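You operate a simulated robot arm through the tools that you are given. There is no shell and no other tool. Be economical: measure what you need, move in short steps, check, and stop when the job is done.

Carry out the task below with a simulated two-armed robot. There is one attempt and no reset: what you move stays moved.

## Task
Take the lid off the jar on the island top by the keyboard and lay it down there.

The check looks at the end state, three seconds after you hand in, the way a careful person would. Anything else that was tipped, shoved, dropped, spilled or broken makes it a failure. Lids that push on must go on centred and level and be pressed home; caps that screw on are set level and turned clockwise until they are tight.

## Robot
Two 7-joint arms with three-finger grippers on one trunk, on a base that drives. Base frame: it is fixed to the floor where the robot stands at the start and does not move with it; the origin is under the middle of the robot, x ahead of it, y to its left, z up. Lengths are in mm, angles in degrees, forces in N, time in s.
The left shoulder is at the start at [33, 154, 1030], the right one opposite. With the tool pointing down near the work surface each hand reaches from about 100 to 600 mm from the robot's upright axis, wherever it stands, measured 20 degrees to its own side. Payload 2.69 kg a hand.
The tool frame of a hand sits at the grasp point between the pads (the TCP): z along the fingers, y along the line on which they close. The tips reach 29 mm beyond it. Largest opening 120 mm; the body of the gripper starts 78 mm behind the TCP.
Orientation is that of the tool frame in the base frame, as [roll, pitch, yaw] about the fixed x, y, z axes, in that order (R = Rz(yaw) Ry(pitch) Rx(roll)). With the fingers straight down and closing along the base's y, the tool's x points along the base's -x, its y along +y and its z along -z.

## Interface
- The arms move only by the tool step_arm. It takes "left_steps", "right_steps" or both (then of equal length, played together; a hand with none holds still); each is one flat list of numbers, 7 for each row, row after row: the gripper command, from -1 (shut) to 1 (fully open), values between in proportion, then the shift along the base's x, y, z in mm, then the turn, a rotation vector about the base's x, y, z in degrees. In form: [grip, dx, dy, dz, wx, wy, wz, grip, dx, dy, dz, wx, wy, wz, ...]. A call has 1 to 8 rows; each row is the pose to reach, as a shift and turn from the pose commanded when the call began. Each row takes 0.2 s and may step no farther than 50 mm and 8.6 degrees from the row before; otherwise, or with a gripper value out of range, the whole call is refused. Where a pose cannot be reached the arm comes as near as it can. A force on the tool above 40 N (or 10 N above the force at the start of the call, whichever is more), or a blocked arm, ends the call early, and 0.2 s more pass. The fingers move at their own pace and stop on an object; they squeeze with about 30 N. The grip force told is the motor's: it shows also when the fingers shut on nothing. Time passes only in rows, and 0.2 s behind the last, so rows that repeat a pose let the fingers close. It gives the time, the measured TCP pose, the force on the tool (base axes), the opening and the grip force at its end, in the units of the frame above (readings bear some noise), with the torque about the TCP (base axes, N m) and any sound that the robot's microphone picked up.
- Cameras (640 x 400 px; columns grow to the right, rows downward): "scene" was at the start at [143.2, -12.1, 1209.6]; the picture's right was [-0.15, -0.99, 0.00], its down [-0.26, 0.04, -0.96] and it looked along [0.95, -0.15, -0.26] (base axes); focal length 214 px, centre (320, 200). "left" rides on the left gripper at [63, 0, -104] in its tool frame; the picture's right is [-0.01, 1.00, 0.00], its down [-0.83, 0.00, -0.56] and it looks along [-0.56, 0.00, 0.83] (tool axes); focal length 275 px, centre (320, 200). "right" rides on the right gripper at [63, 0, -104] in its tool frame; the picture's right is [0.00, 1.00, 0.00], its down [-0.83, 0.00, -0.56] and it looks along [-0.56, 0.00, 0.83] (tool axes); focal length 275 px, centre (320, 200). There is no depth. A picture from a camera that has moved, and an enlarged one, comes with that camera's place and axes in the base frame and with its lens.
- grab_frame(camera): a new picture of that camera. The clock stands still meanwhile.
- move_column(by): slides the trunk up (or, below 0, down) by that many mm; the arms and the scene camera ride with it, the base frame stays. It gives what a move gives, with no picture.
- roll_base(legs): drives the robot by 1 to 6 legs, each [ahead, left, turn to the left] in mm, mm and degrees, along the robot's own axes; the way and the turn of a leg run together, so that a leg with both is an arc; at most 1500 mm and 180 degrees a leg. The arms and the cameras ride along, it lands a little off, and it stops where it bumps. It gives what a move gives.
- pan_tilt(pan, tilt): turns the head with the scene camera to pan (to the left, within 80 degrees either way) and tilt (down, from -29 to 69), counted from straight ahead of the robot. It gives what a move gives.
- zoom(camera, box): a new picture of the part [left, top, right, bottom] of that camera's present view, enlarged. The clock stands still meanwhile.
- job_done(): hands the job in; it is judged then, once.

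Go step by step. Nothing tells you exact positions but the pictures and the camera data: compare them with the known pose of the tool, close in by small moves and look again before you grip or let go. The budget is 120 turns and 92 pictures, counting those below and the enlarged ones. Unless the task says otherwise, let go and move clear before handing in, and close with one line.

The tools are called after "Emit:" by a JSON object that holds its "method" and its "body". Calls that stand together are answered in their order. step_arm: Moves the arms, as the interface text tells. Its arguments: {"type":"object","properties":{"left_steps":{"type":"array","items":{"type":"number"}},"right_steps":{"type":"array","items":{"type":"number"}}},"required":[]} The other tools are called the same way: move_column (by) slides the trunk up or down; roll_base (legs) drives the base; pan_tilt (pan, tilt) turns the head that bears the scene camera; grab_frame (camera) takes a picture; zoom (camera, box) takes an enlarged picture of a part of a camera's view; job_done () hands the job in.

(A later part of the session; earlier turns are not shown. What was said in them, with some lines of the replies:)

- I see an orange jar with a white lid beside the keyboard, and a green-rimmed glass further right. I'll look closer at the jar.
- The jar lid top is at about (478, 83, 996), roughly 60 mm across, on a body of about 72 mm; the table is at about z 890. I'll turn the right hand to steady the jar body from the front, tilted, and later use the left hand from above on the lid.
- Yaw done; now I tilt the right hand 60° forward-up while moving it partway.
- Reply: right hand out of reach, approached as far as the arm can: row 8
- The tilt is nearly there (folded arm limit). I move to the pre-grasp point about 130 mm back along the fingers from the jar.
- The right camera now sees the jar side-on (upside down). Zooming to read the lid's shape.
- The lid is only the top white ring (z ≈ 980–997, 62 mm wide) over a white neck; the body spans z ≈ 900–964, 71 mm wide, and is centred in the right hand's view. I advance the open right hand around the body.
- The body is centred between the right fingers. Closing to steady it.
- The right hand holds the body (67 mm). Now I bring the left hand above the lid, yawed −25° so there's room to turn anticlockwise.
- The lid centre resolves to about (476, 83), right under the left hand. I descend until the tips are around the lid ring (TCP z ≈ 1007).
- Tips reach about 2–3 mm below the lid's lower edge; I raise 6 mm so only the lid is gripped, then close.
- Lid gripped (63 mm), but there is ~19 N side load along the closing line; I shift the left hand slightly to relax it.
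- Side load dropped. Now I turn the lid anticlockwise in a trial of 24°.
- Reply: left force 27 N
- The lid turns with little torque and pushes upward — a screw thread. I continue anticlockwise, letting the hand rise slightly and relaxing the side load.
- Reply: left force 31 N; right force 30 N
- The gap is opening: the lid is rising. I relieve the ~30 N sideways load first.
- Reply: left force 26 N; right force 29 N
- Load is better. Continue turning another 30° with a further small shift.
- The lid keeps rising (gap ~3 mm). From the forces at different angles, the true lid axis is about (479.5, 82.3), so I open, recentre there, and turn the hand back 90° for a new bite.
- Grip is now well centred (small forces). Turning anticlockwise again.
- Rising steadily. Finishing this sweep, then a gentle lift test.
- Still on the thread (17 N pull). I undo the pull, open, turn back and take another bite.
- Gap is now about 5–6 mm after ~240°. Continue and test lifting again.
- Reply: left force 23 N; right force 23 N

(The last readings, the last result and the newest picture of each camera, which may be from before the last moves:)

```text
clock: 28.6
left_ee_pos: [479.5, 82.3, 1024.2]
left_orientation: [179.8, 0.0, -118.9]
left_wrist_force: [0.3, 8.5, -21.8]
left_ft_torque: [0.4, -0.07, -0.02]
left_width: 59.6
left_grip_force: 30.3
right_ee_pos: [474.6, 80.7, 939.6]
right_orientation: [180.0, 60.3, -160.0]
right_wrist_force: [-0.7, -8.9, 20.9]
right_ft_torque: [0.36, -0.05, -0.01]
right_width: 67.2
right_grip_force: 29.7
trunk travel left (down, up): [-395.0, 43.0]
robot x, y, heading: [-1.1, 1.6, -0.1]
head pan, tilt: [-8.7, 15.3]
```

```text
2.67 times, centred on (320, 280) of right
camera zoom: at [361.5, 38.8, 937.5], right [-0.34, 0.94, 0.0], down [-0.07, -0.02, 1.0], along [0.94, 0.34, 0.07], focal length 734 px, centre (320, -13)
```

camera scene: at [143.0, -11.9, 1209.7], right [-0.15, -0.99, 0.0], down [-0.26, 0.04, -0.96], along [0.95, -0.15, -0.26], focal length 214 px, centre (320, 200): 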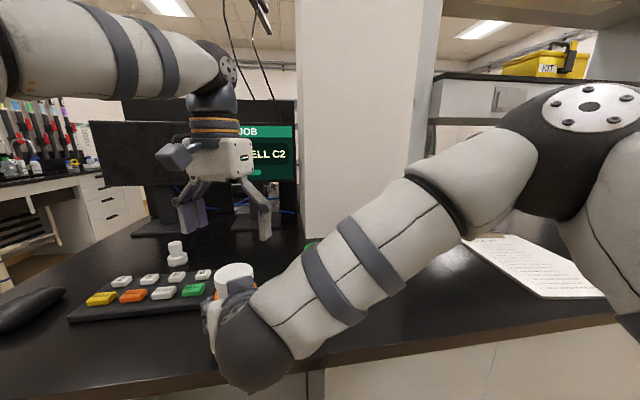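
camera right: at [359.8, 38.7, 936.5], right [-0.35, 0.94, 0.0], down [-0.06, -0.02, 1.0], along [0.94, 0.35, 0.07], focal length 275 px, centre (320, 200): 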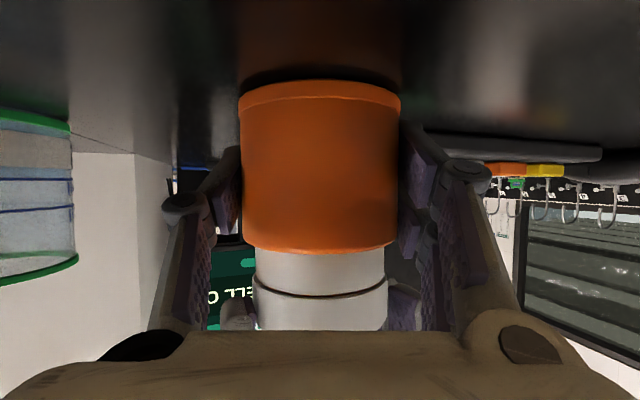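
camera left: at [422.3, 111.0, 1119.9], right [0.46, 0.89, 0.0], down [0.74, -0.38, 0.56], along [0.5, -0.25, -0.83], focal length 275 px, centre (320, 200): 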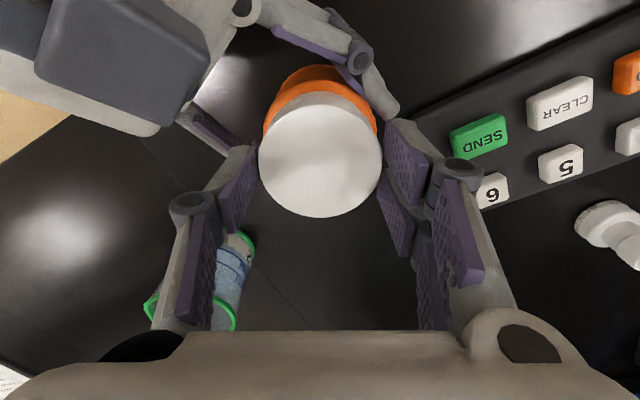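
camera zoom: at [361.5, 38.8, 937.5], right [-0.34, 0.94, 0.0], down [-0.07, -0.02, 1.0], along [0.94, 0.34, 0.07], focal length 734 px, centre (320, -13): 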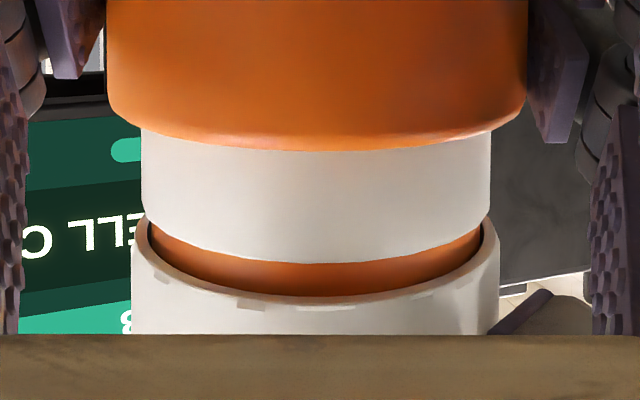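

Still threaded, and the jar slipped up ~2 mm in the right hand. I push it gently back down before regripping.

Emit:
{"method": "step_arm", "body": {"left_steps": [-1, 0, 0, -2, 0, 0, 0, -1, 0, 0, -4, 0, 0, 0, -1, 0, 0, -5.5, 0, 0, 0], "right_steps": [-1, 0, 0, 0, 0, 0, 0, -1, 0, 0, 0, 0, 0, 0, -1, 0, 0, 0, 0, 0, 0]}}

Emit:
{"method": "zoom", "body": {"camera": "right", "box": [200, 220, 440, 340]}}

```text
clock: 29.4
left_ee_pos: [478.0, 81.9, 1019.0]
left_orientation: [179.9, 0.0, -119.1]
left_wrist_force: [-15.5, 2.5, 3.7]
left_ft_torque: [-0.08, 0.76, -0.02]
left_width: 60.0
left_grip_force: 29.8
right_ee_pos: [474.5, 79.4, 936.5]
right_orientation: [180.0, 59.9, -160.1]
right_wrist_force: [14.8, -1.8, -4.2]
right_ft_torque: [0.19, 0.55, -0.02]
right_width: 66.9
right_grip_force: 30.1
trunk travel left (down, up): [-395.0, 43.0]
robot x, y, heading: [3.8, 2.1, -0.1]
head pan, tilt: [-8.7, 15.3]
```

```text
2.67 times, centred on (320, 280) of right
camera zoom: at [360.3, 38.3, 935.1], right [-0.34, 0.94, 0.0], down [-0.06, -0.02, 1.0], along [0.94, 0.34, 0.06], focal length 734 px, centre (320, -13)
```

zoom: 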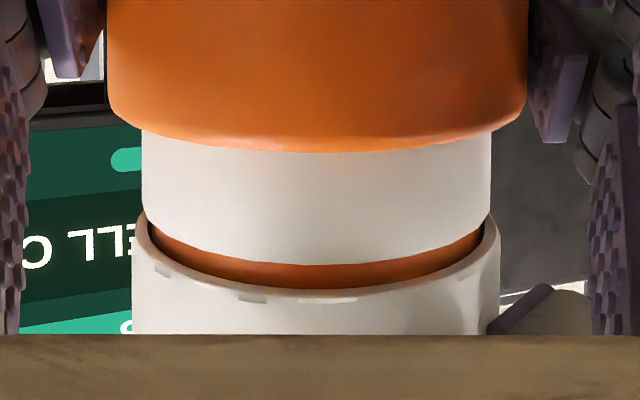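

I'll release both hands lightly so the jar settles flat on the table, then regrip the body.

Emit:
{"method": "step_arm", "body": {"left_steps": [0.35, 0, 0, 0, 0, 0, 0, 0.35, 1.5, 0.5, 0, 0, 0, 0, 0.35, 1.5, 0.5, 0, 0, 0, -8, 0.35, 1.5, 0.5, 0, 0, 0, -16, 0.35, 1.5, 0.5, 0, 0, 0, -24, 0.35, 1.5, 0.5, 0, 0, 0, -32], "right_steps": [-1, 0, 0, 0, 0, 0, 0, -1, 0, 0, 0, 0, 0, 0, 0.25, 0, 0, 0, 0, 0, 0, 0.25, 0, 0, 0, 0, 0, 0, -1, 0, 0, 0, 0, 0, 0, -1, 0, 0, 0, 0, 0, 0]}}

Emit:
{"method": "step_arm", "body": {"left_steps": [0.35, 0, 0, 0, 0, 0, -8, 0.35, 0, 0, 0, 0, 0, -16, 0.35, 0, 0, 0, 0, 0, -24, 0.35, 0, 0, 0, 0, 0, -32, 0.35, 0, 0, 0, 0, 0, -40, 0.35, 0, 0, 0, 0, 0, -48, 0.35, 0, 0, 0, 0, 0, -56], "right_steps": [-1, 0, 0, 0, 0, 0, 0, -1, 0, 0, 0, 0, 0, 0, -1, 0, 0, 0, 0, 0, 0, -1, 0, 0, 0, 0, 0, 0, -1, 0, 0, 0, 0, 0, 0, -1, 0, 0, 0, 0, 0, 0, -1, 0, 0, 0, 0, 0, 0]}}

Emit:
{"method": "grab_frame", "body": {"camera": "right"}}

Emit:
{"method": "grab_frame", "body": {"camera": "left"}}

```text
clock: 30.8
left_ee_pos: [480.8, 82.1, 1018.6]
left_orientation: [179.9, 0.1, -151.1]
left_wrist_force: [-1.1, -0.8, -0.1]
left_ft_torque: [0.02, -0.02, -0.01]
left_width: 81.3
left_grip_force: 0.0
right_ee_pos: [473.8, 80.3, 937.5]
right_orientation: [-180.0, 60.0, -160.0]
right_wrist_force: [-0.2, -0.1, 1.4]
right_ft_torque: [0.07, 0.0, 0.0]
right_width: 67.2
right_grip_force: 30.3
trunk travel left (down, up): [-395.0, 43.0]
robot x, y, heading: [0.4, 0.6, -0.0]
head pan, tilt: [-8.7, 15.3]
```

```text
clock: 32.4
left_ee_pos: [480.9, 83.6, 1018.2]
left_orientation: [180.0, 0.1, 152.9]
left_wrist_force: [0.2, 0.0, 0.2]
left_ft_torque: [-0.03, 0.01, -0.03]
left_width: 80.8
left_grip_force: 0.1
right_ee_pos: [475.1, 81.4, 939.2]
right_orientation: [179.9, 60.1, -160.0]
right_wrist_force: [-0.4, 0.1, 2.0]
right_ft_torque: [0.09, 0.0, -0.03]
right_width: 66.9
right_grip_force: 29.8
trunk travel left (down, up): [-395.0, 43.0]
robot x, y, heading: [0.2, -1.7, 0.0]
head pan, tilt: [-8.7, 15.3]
```

```text
59 pictures are left
camera right: at [360.5, 38.7, 936.4], right [-0.34, 0.94, 0.0], down [-0.06, -0.02, 1.0], along [0.94, 0.34, 0.07], focal length 275 px, centre (320, 200)
```

right: 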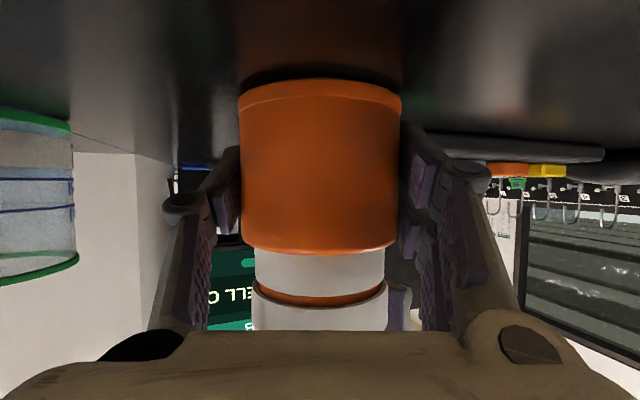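

```text
58 pictures are left
camera left: at [424.9, 112.1, 1122.3], right [0.46, 0.89, 0.0], down [0.74, -0.38, 0.56], along [0.49, -0.26, -0.83], focal length 275 px, centre (320, 200)
```

left: 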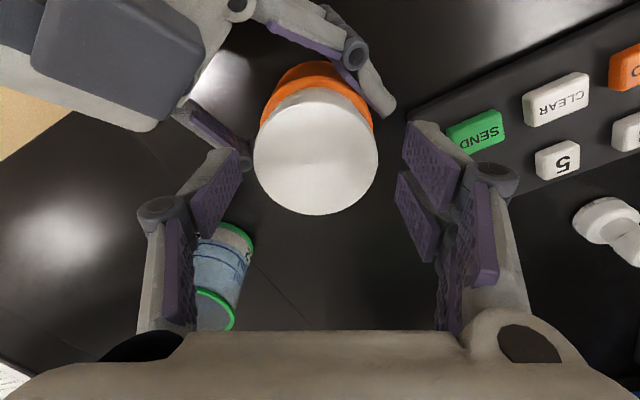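

The jar is settled flat. The lid is ~2 mm off toward the right along the closing line; I correct, grip and turn again.

Emit:
{"method": "step_arm", "body": {"left_steps": [0.35, -0.9, -1.6, 0, 0, 0, 0, 0, -0.9, -1.6, 0, 0, 0, 0, -1, -0.9, -1.6, 0, 0, 0, 0, -1, -0.9, -1.6, 0, 0, 0, 0], "right_steps": [-1, 0, 0, 0, 0, 0, 0, -1, 0, 0, 0, 0, 0, 0, -1, 0, 0, 0, 0, 0, 0, -1, 0, 0, 0, 0, 0, 0]}}

Emit:
{"method": "step_arm", "body": {"left_steps": [-1, 0, 0, 0.2, 0, 0, 8, -1, 0, 0, 0.4, 0, 0, 16, -1, 0, 0, 0.6, 0, 0, 24, -1, 0, 0, 0.8, 0, 0, 32, -1, 0, 0, 1, 0, 0, 40, -1, 0, 0, 1.3, 0, 0, 48, -1, 0, 0, 1.5, 0, 0, 56, -1, 0, 0, 1.8, 0, 0, 64], "right_steps": [-1, 0, 0, 0, 0, 0, 0, -1, 0, 0, 0, 0, 0, 0, -1, 0, 0, 0, 0, 0, 0, -1, 0, 0, 0, 0, 0, 0, -1, 0, 0, 0, 0, 0, 0, -1, 0, 0, 0, 0, 0, 0, -1, 0, 0, 0, 0, 0, 0, -1, 0, 0, 0, 0, 0, 0]}}

Emit:
{"method": "zoom", "body": {"camera": "right", "box": [200, 220, 440, 340]}}

```text
clock: 33.4
left_ee_pos: [480.2, 83.3, 1018.1]
left_orientation: [180.0, 0.1, 153.2]
left_wrist_force: [0.8, 1.2, 0.2]
left_ft_torque: [0.0, 0.0, 0.0]
left_width: 60.0
left_grip_force: 30.3
right_ee_pos: [474.8, 81.3, 937.6]
right_orientation: [-180.0, 59.9, -160.0]
right_wrist_force: [0.5, 0.0, 2.5]
right_ft_torque: [0.17, 0.0, 0.0]
right_width: 67.1
right_grip_force: 29.6
trunk travel left (down, up): [-395.0, 43.0]
robot x, y, heading: [0.8, -1.2, 0.0]
head pan, tilt: [-8.7, 15.3]
```

```text
clock: 35.2
left_ee_pos: [480.5, 80.6, 1020.3]
left_orientation: [180.0, 0.1, -142.8]
left_wrist_force: [3.7, 8.2, -0.7]
left_ft_torque: [0.28, -0.12, -0.12]
left_width: 59.8
left_grip_force: 29.7
right_ee_pos: [475.3, 79.8, 938.7]
right_orientation: [179.9, 60.0, -160.0]
right_wrist_force: [-3.4, -8.3, 3.6]
right_ft_torque: [0.57, -0.04, 0.08]
right_width: 66.9
right_grip_force: 30.0
trunk travel left (down, up): [-395.0, 43.0]
robot x, y, heading: [0.7, 0.0, 0.1]
head pan, tilt: [-8.7, 15.3]
```

```text
2.67 times, centred on (320, 280) of right
camera zoom: at [360.5, 38.5, 936.4], right [-0.34, 0.94, 0.0], down [-0.06, -0.02, 1.0], along [0.94, 0.34, 0.07], focal length 734 px, centre (320, -13)
```

zoom: 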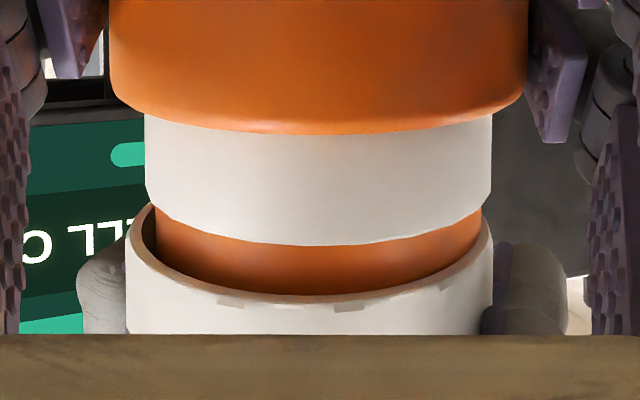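

The gap has grown clearly (~8 mm) and the lid shifts sideways a bit — nearly free. Finishing the sweep and testing the lift.

Emit:
{"method": "step_arm", "body": {"left_steps": [-1, 0, 0, 0.3, 0, 0, 8, -1, 0, 0, 0.6, 0, 0, 16, -1, 0, 0, 0.9, 0, 0, 24, -1, 0, 0, 2, 0, 0, 24, -1, 0, 0, 3, 0, 0, 24], "right_steps": [-1, 0, 0, 0, 0, 0, 0, -1, 0, 0, 0, 0, 0, 0, -1, 0, 0, 0, 0, 0, 0, -1, 0, 0, 0, 0, 0, 0, -1, 0, 0, 0, 0, 0, 0]}}

Emit:
{"method": "zoom", "body": {"camera": "right", "box": [200, 220, 440, 340]}}

```text
clock: 36.4
left_ee_pos: [479.7, 81.7, 1022.5]
left_orientation: [179.9, 0.0, -119.0]
left_wrist_force: [-2.8, 10.3, -4.9]
left_ft_torque: [0.18, 0.1, 0.04]
left_width: 59.8
left_grip_force: 29.9
right_ee_pos: [475.8, 80.0, 939.5]
right_orientation: [180.0, 60.0, -160.1]
right_wrist_force: [2.5, -10.6, 3.3]
right_ft_torque: [0.68, 0.14, -0.12]
right_width: 67.0
right_grip_force: 30.2
trunk travel left (down, up): [-395.0, 43.0]
robot x, y, heading: [-0.4, 0.9, 0.1]
head pan, tilt: [-8.7, 15.3]
```

```text
2.67 times, centred on (320, 280) of right
camera zoom: at [361.0, 38.6, 936.5], right [-0.34, 0.94, 0.0], down [-0.06, -0.02, 1.0], along [0.94, 0.34, 0.07], focal length 734 px, centre (320, -13)
```

zoom: 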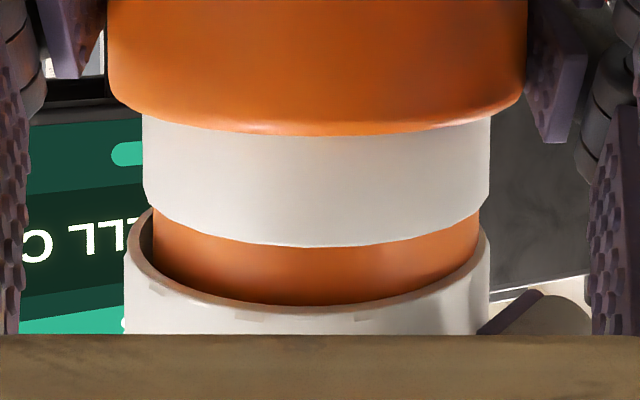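

Force stays small as it rises; the lid looks free. I correct sideways a touch and lift on in small steps.

Emit:
{"method": "step_arm", "body": {"left_steps": [-1, 0, 0.6, 2, 0, 0, 0, -1, 0, 1, 4, 0, 0, 0, -1, 0, 1, 6, 0, 0, 0, -1, 0, 1, 8, 0, 0, 0], "right_steps": [-1, 0, 0, 0, 0, 0, 0, -1, 0, 0, 0, 0, 0, 0, -1, 0, 0, 0, 0, 0, 0, -1, 0, 0, 0, 0, 0, 0]}}

Emit:
{"method": "grab_frame", "body": {"camera": "right"}}

```text
clock: 37.4
left_ee_pos: [480.3, 81.7, 1031.8]
left_orientation: [-179.9, 0.2, -119.0]
left_wrist_force: [0.5, 0.2, 0.1]
left_ft_torque: [-0.02, 0.0, 0.03]
left_width: 59.7
left_grip_force: 30.1
right_ee_pos: [474.4, 82.3, 936.6]
right_orientation: [180.0, 59.9, -159.8]
right_wrist_force: [-1.4, 1.5, 4.4]
right_ft_torque: [-0.1, 0.05, -0.01]
right_width: 67.0
right_grip_force: 30.1
trunk travel left (down, up): [-395.0, 43.0]
robot x, y, heading: [0.3, 2.4, -0.2]
head pan, tilt: [-8.7, 15.3]
```

```text
55 pictures are left
camera right: at [359.6, 39.2, 936.2], right [-0.35, 0.94, 0.0], down [-0.06, -0.02, 1.0], along [0.94, 0.35, 0.07], focal length 275 px, centre (320, 200)
```

right: 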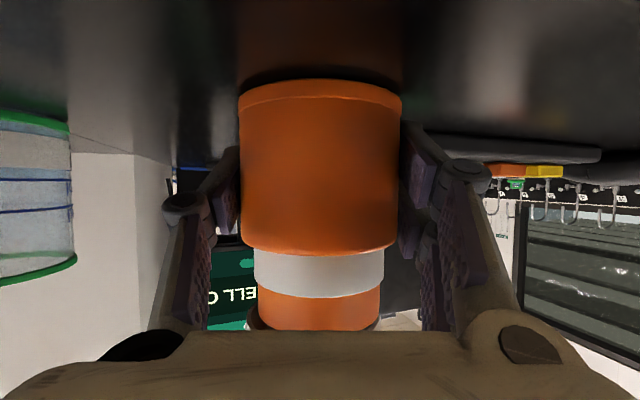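

The lid is off. I raise it well clear, then open the right hand and back it off along its fingers.

Emit:
{"method": "step_arm", "body": {"left_steps": [-1, 0, 0, 25, 0, 0, 0, -1, 0, 0, 50, 0, 0, 0, -1, 0, 0, 70, 0, 0, 0], "right_steps": [0.3, 0, 0, 0, 0, 0, 0, 1, 0, 0, 0, 0, 0, 0, 1, 0, 0, 0, 0, 0, 0]}}

Emit:
{"method": "step_arm", "body": {"right_steps": [1, -20.4, -7.4, 12.5, 0, 0, 0, 1, -40.7, -14.8, 25, 0, 0, 0, 1, -73, -26.6, 45, 0, 0, 0, 1, -106, -38.5, 65, 0, 0, 0, 1, -106, -70, 75, 0, 0, 0, 1, -106, -115, 85, 0, 0, 0, 1, -120, -155, 95, 0, 0, 0], "left_steps": [-1, 0, 0, 0, 0, 0, 0, -1, 0, 0, 0, 0, 0, 0, -1, 0, 0, 0, 0, 0, 0, -1, 0, 0, 0, 0, 0, 0, -1, 0, 0, 0, 0, 0, 0, -1, 0, 0, 0, 0, 0, 0, -1, 0, 0, 0, 0, 0, 0]}}

Emit:
{"method": "grab_frame", "body": {"camera": "scene"}}

Emit:
{"method": "grab_frame", "body": {"camera": "left"}}

```text
clock: 38.2
left_ee_pos: [479.8, 83.1, 1101.9]
left_orientation: [180.0, 0.0, -119.0]
left_wrist_force: [-1.1, 0.0, -0.5]
left_ft_torque: [0.0, 0.03, 0.01]
left_width: 59.8
left_grip_force: 30.1
right_ee_pos: [474.6, 81.6, 938.2]
right_orientation: [179.9, 60.0, -160.1]
right_wrist_force: [-1.0, -0.2, 0.2]
right_ft_torque: [-0.01, -0.02, 0.03]
right_width: 120.0
right_grip_force: 0.0
trunk travel left (down, up): [-395.0, 43.0]
robot x, y, heading: [1.5, 2.4, 0.1]
head pan, tilt: [-8.7, 15.3]
```

```text
clock: 39.8
left_ee_pos: [479.9, 82.1, 1102.2]
left_orientation: [180.0, 0.1, -118.8]
left_wrist_force: [0.5, -0.1, 0.9]
left_ft_torque: [-0.01, -0.06, -0.01]
left_width: 59.8
left_grip_force: 30.4
right_ee_pos: [373.3, -61.3, 1051.5]
right_orientation: [-180.0, 59.9, -159.9]
right_wrist_force: [-0.1, -0.1, -0.5]
right_ft_torque: [0.02, 0.0, 0.01]
right_width: 119.9
right_grip_force: 0.1
right hand out of reach, approached as far as the arm can: row 6, 7
trunk travel left (down, up): [-395.0, 43.0]
robot x, y, heading: [-2.3, -4.2, -0.2]
head pan, tilt: [-8.7, 15.3]
```

```text
54 pictures are left
camera scene: at [143.0, -12.9, 1209.6], right [-0.15, -0.99, 0.0], down [-0.26, 0.04, -0.96], along [0.95, -0.15, -0.26], focal length 214 px, centre (320, 200)
```

scene: 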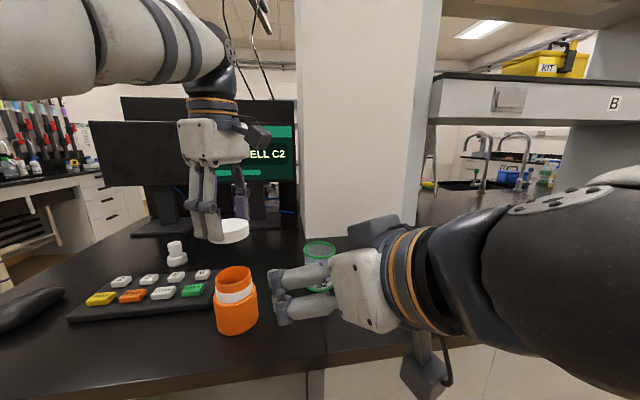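

```text
53 pictures are left
camera left: at [448.5, 26.9, 1206.6], right [-0.87, 0.49, 0.0], down [0.41, 0.72, 0.56], along [0.27, 0.49, -0.83], focal length 275 px, centre (320, 200)
```

left: 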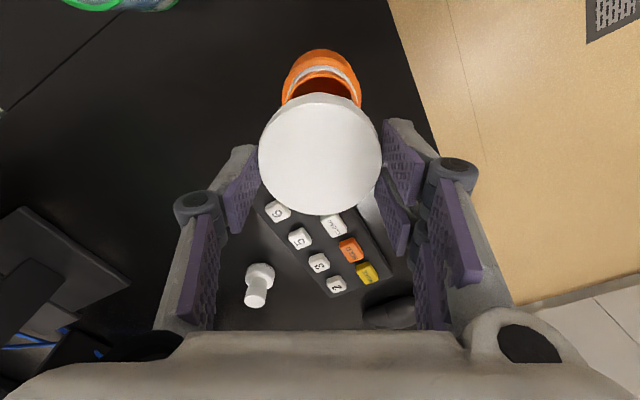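

The jar stands open in place. I untilt the right hand and move it well to the right, keeping it high over the table.

Emit:
{"method": "step_arm", "body": {"right_steps": [1, 0, -12, 15, -2.565, 7.05, 0, 1, 0, -25, 30, -5.13, 14.1, 0, 1, 0, -45, 45, -7.695, 21.15, 0, 1, -5, -65, 55, -10.26, 28.2, 0, 1, -10, -90, 65, -12.825, 35.25, 0, 1, -20, -115, 75, -15.39, 42.3, 0, 1, -40, -145, 85, -17.955, 49.35, 0, 1, -60, -175, 95, -20.52, 56.4, 0], "left_steps": [-1, 0, 0, 0, 0, 0, 0, -1, 0, 0, 0, 0, 0, 0, -1, 0, 0, 0, 0, 0, 0, -1, 0, 0, 0, 0, 0, 0, -1, 0, 0, 0, 0, 0, 0, -1, 0, 0, 0, 0, 0, 0, -1, 0, 0, 0, 0, 0, 0, -1, 0, 0, 0, 0, 0, 0]}}

Emit:
{"method": "grab_frame", "body": {"camera": "scene"}}

```text
clock: 41.6
left_ee_pos: [479.2, 83.9, 1101.7]
left_orientation: [179.9, 0.1, -118.9]
left_wrist_force: [-0.2, 0.0, -0.1]
left_ft_torque: [0.02, -0.01, 0.01]
left_width: 59.9
left_grip_force: 30.0
right_ee_pos: [316.8, -232.3, 1140.3]
right_orientation: [180.0, 0.0, -160.0]
right_wrist_force: [0.0, -0.8, 0.1]
right_ft_torque: [0.01, 0.04, 0.01]
right_width: 120.4
right_grip_force: 0.0
right hand out of reach, approached as far as the arm can: row 8
trunk travel left (down, up): [-395.0, 43.0]
robot x, y, heading: [-1.9, 1.2, 0.2]
head pan, tilt: [-8.7, 15.3]
```

```text
52 pictures are left
camera scene: at [143.4, -12.3, 1209.5], right [-0.15, -0.99, 0.0], down [-0.26, 0.04, -0.96], along [0.95, -0.15, -0.26], focal length 214 px, centre (320, 200)
```

scene: 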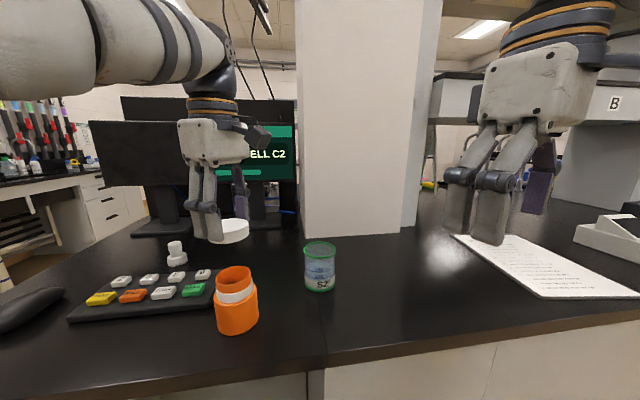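

Clear now. I carry the lid to open table between the jar and the beaker, about (455, −8), and go down to TCP z ≈ 975.

Emit:
{"method": "step_arm", "body": {"left_steps": [-1, -8, -30, 0, 0, 0, 0, -1, -16, -60, 0, 0, 0, 0, -1, -25, -91, 0, 0, 0, 0, -1, -25, -91, -40, 0, 0, 0, -1, -25, -91, -80, 0, 0, 0, -1, -25, -91, -127, 0, 0, 0, -1, -25, -91, -127, 0, 0, 0]}}

Emit:
{"method": "grab_frame", "body": {"camera": "scene"}}

Emit:
{"method": "grab_frame", "body": {"camera": "left"}}

```text
clock: 43.2
left_ee_pos: [456.2, -6.7, 975.3]
left_orientation: [180.0, 0.1, -118.9]
left_wrist_force: [0.9, 0.2, 0.0]
left_ft_torque: [0.0, 0.01, -0.04]
left_width: 59.9
left_grip_force: 29.7
right_ee_pos: [317.2, -231.3, 1140.2]
right_orientation: [179.9, 0.1, -160.0]
right_wrist_force: [-0.4, -1.4, 0.3]
right_ft_torque: [0.02, 0.02, -0.01]
right_width: 119.9
right_grip_force: 0.0
trunk travel left (down, up): [-395.0, 43.0]
robot x, y, heading: [2.4, 0.3, 0.0]
head pan, tilt: [-8.7, 15.3]
```

```text
51 pictures are left
camera scene: at [143.0, -12.1, 1209.7], right [-0.15, -0.99, 0.0], down [-0.26, 0.04, -0.96], along [0.95, -0.15, -0.26], focal length 214 px, centre (320, 200)
```

scene: 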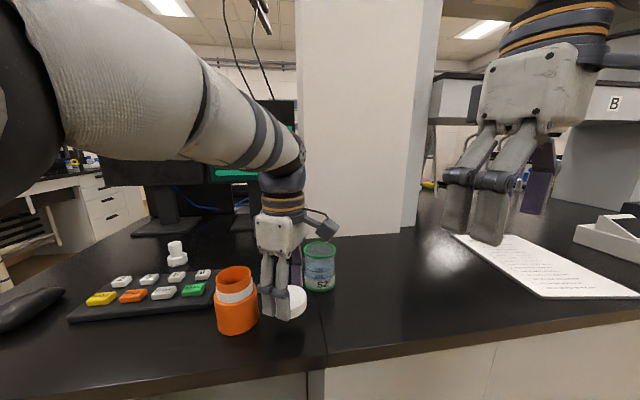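

```text
50 pictures are left
camera left: at [425.7, -62.2, 1079.3], right [-0.87, 0.49, 0.0], down [0.4, 0.72, 0.56], along [0.27, 0.49, -0.83], focal length 275 px, centre (320, 200)
```

left: 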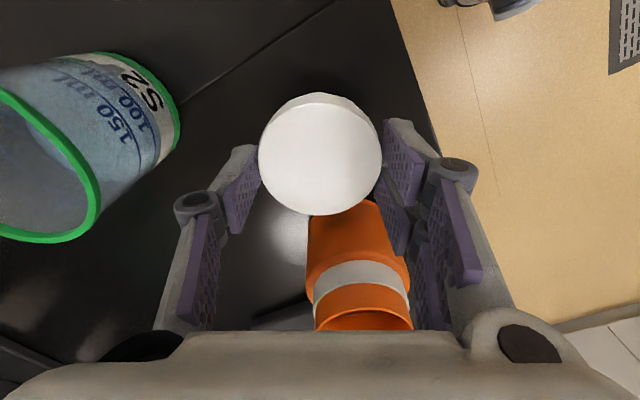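

Clearances to jar and beaker look fine. Lowering gradually until contact.

Emit:
{"method": "step_arm", "body": {"left_steps": [-1, 0, 0, -10, 0, 0, 0, -1, 0, 0, -20, 0, 0, 0, -1, 0, 0, -27, 0, 0, 0, -1, 0, 0, -30, 0, 0, 0, -1, 0, 0, -33, 0, 0, 0, -1, 0, 0, -36, 0, 0, 0]}}

Emit:
{"method": "zoom", "body": {"camera": "scene", "box": [200, 220, 360, 350]}}

```text
clock: 44.6
left_ee_pos: [454.9, -7.8, 938.5]
left_orientation: [180.0, 0.1, -119.0]
left_wrist_force: [0.4, 0.1, -0.1]
left_ft_torque: [-0.01, -0.04, -0.02]
left_width: 59.7
left_grip_force: 30.2
right_ee_pos: [317.3, -232.4, 1141.0]
right_orientation: [179.8, 0.0, -159.9]
right_wrist_force: [-0.5, 0.0, 0.0]
right_ft_torque: [0.01, 0.02, 0.0]
right_width: 120.0
right_grip_force: 0.0
trunk travel left (down, up): [-395.0, 43.0]
robot x, y, heading: [-2.0, -2.6, 0.3]
head pan, tilt: [-8.7, 15.3]
```

```text
3.08 times, centred on (280, 285) of scene
camera zoom: at [143.3, -12.1, 1209.6], right [-0.15, -0.99, 0.0], down [-0.26, 0.04, -0.96], along [0.95, -0.15, -0.26], focal length 660 px, centre (443, -62)
```

zoom: 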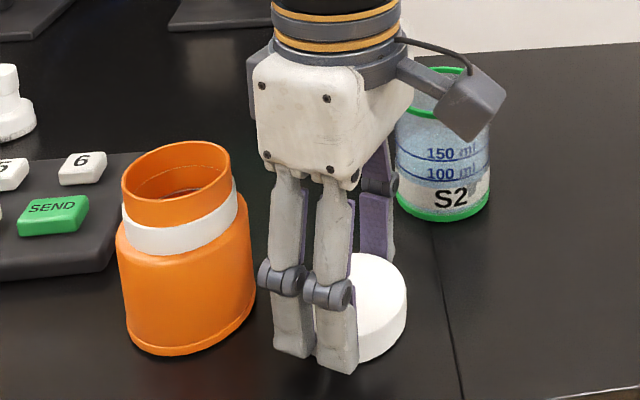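

Emit:
{"method": "step_arm", "body": {"left_steps": [-1, 0, 0, -2, 0, 0, 0, -1, 0, 0, -4, 0, 0, 0, -1, 0, 0, -6, 0, 0, 0]}}

```text
clock: 45.4
left_ee_pos: [455.2, -9.1, 935.2]
left_orientation: [-179.6, 0.2, -118.9]
left_wrist_force: [-2.4, 0.9, 27.5]
left_ft_torque: [-0.19, 0.24, -0.04]
left_width: 59.9
left_grip_force: 30.2
right_ee_pos: [315.1, -232.7, 1141.6]
right_orientation: [-180.0, 0.3, -160.0]
right_wrist_force: [0.6, 0.5, -0.9]
right_ft_torque: [0.0, 0.01, 0.0]
right_width: 119.9
right_grip_force: 0.1
trunk travel left (down, up): [-395.0, 43.0]
robot x, y, heading: [-2.7, 1.6, -0.0]
head pan, tilt: [-8.7, 15.3]
```

The lid is on the table (27 N contact). I ease up a little, open gently, and rise straight up.

Emit:
{"method": "step_arm", "body": {"left_steps": [-1, 0, 0, 2, 0, 0, 0, -1, 0, 0, 2.5, 0, 0, 0, 0.1, 0, 0, 2.5, 0, 0, 0, 0.35, 0, 0, 2.5, 0, 0, 0, 0.35, 0, 0, 2.5, 0, 0, 0]}}

Emit:
{"method": "step_arm", "body": {"left_steps": [0.35, 0, 0, 20, 0, 0, 0, 0.35, 0, 0, 60, 0, 0, 0, 0.35, 0, 0, 105, 0, 0, 0, 0.35, 0, 0, 150, 0, 0, 0, 0.35, -20, 40, 180, 0, 0, 0, 0.35, -50, 80, 190, 0, 0, 0, 0.35, -80, 115, 195, 0, 0, 0, 0.35, -110, 150, 200, 0, 0, 0]}}

Emit:
{"method": "grab_frame", "body": {"camera": "scene"}}

Emit:
{"method": "zoom", "body": {"camera": "scene", "box": [200, 220, 360, 350]}}

```text
clock: 46.6
left_ee_pos: [456.5, -8.2, 933.1]
left_orientation: [180.0, 0.0, -118.9]
left_wrist_force: [0.2, 0.1, 0.6]
left_ft_torque: [0.03, 0.0, 0.04]
left_width: 81.0
left_grip_force: 0.2
right_ee_pos: [318.8, -231.1, 1140.3]
right_orientation: [179.9, 0.1, -160.1]
right_wrist_force: [0.0, 0.3, -0.9]
right_ft_torque: [0.02, -0.01, 0.01]
right_width: 119.9
right_grip_force: 0.1
trunk travel left (down, up): [-395.0, 43.0]
robot x, y, heading: [1.1, -4.0, 0.1]
head pan, tilt: [-8.7, 15.3]
```

```text
refused: row 5 steps farther than a row can; nothing moved
```

```text
48 pictures are left
camera scene: at [143.2, -12.1, 1209.6], right [-0.15, -0.99, 0.0], down [-0.26, 0.04, -0.96], along [0.95, -0.15, -0.26], focal length 214 px, centre (320, 200)
```

scene: 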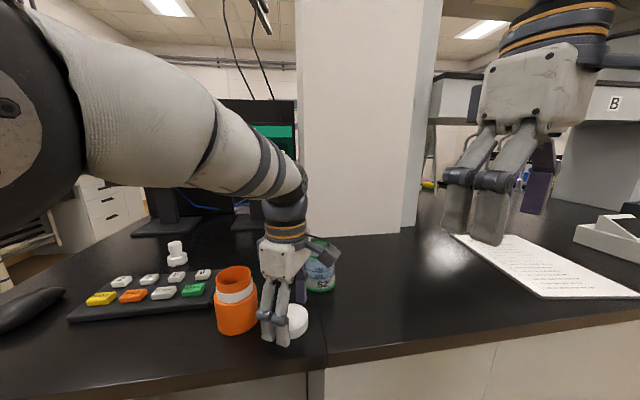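

```text
3.08 times, centred on (280, 285) of scene
camera zoom: at [143.2, -12.1, 1209.6], right [-0.15, -0.99, 0.0], down [-0.26, 0.04, -0.96], along [0.95, -0.15, -0.26], focal length 660 px, centre (443, -62)
```

zoom: 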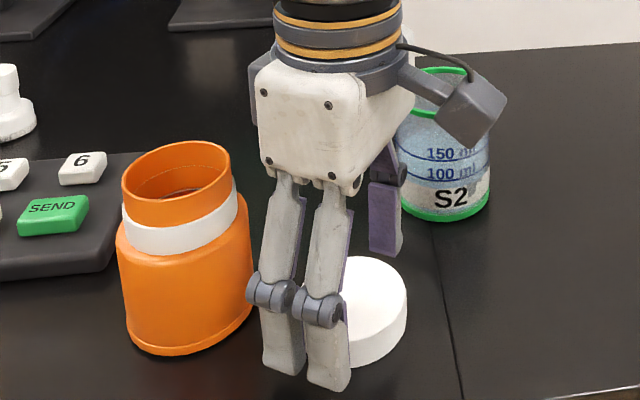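

The lid is released on the table; the retreat was refused for step size, so I rise straight up in smaller steps.

Emit:
{"method": "step_arm", "body": {"left_steps": [0.35, 0, 0, 20, 0, 0, 0, 0.35, 0, 0, 60, 0, 0, 0, 0.35, 0, 0, 105, 0, 0, 0, 0.35, 0, 0, 150, 0, 0, 0, 0.35, 0, 0, 190, 0, 0, 0, 0.35, -20, 40, 200, 0, 0, 0, 0.35, -45, 80, 200, 0, 0, 0, 0.35, -65, 120, 200, 0, 0, 0]}}

Emit:
{"method": "grab_frame", "body": {"camera": "scene"}}

Emit:
{"method": "zoom", "body": {"camera": "scene", "box": [200, 220, 360, 350]}}

```text
clock: 48.4
left_ee_pos: [386.3, 112.5, 1135.3]
left_orientation: [-179.9, 0.0, -118.9]
left_wrist_force: [0.7, 0.3, -0.2]
left_ft_torque: [-0.07, -0.03, 0.02]
left_width: 81.0
left_grip_force: 0.1
left hand out of reach, approached as far as the arm can: row 5
right_ee_pos: [317.1, -230.6, 1139.7]
right_orientation: [180.0, 0.1, -160.0]
right_wrist_force: [-0.4, 0.7, -0.5]
right_ft_torque: [-0.06, -0.03, 0.0]
right_width: 119.7
right_grip_force: 0.0
trunk travel left (down, up): [-395.0, 43.0]
robot x, y, heading: [2.9, -0.7, 0.1]
head pan, tilt: [-8.7, 15.3]
```

```text
46 pictures are left
camera scene: at [142.6, -11.2, 1209.7], right [-0.15, -0.99, 0.0], down [-0.26, 0.04, -0.96], along [0.95, -0.15, -0.26], focal length 214 px, centre (320, 200)
```

scene: 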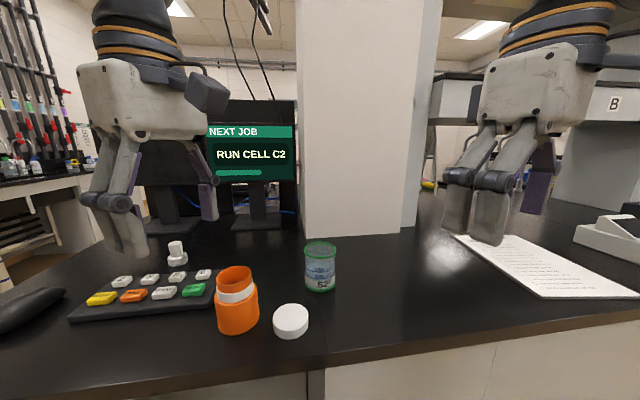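

```text
3.08 times, centred on (280, 285) of scene
camera zoom: at [142.6, -11.2, 1209.7], right [-0.15, -0.99, 0.0], down [-0.26, 0.04, -0.96], along [0.95, -0.15, -0.26], focal length 660 px, centre (443, -62)
```

zoom: 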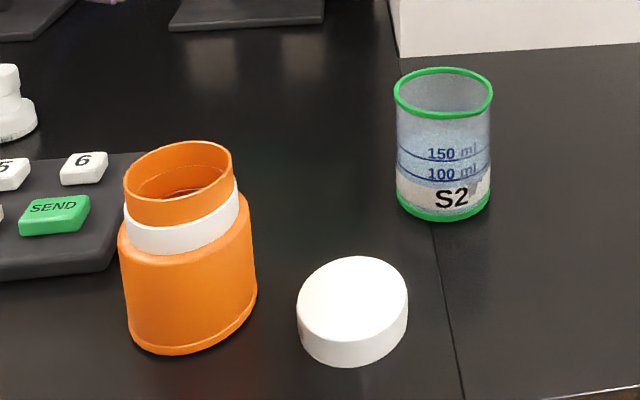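

The lid lies flat on the island top beside the upright open jar, the beaker and keyboard are where they were, and both hands are clear. Handing in.

Emit:
{"method": "job_done", "body": {}}

```text
The job is handed in.
```

I unscrewed the jar's lid and laid it flat on the island top next to the open, upright jar; nothing else looked moved when I handed in.
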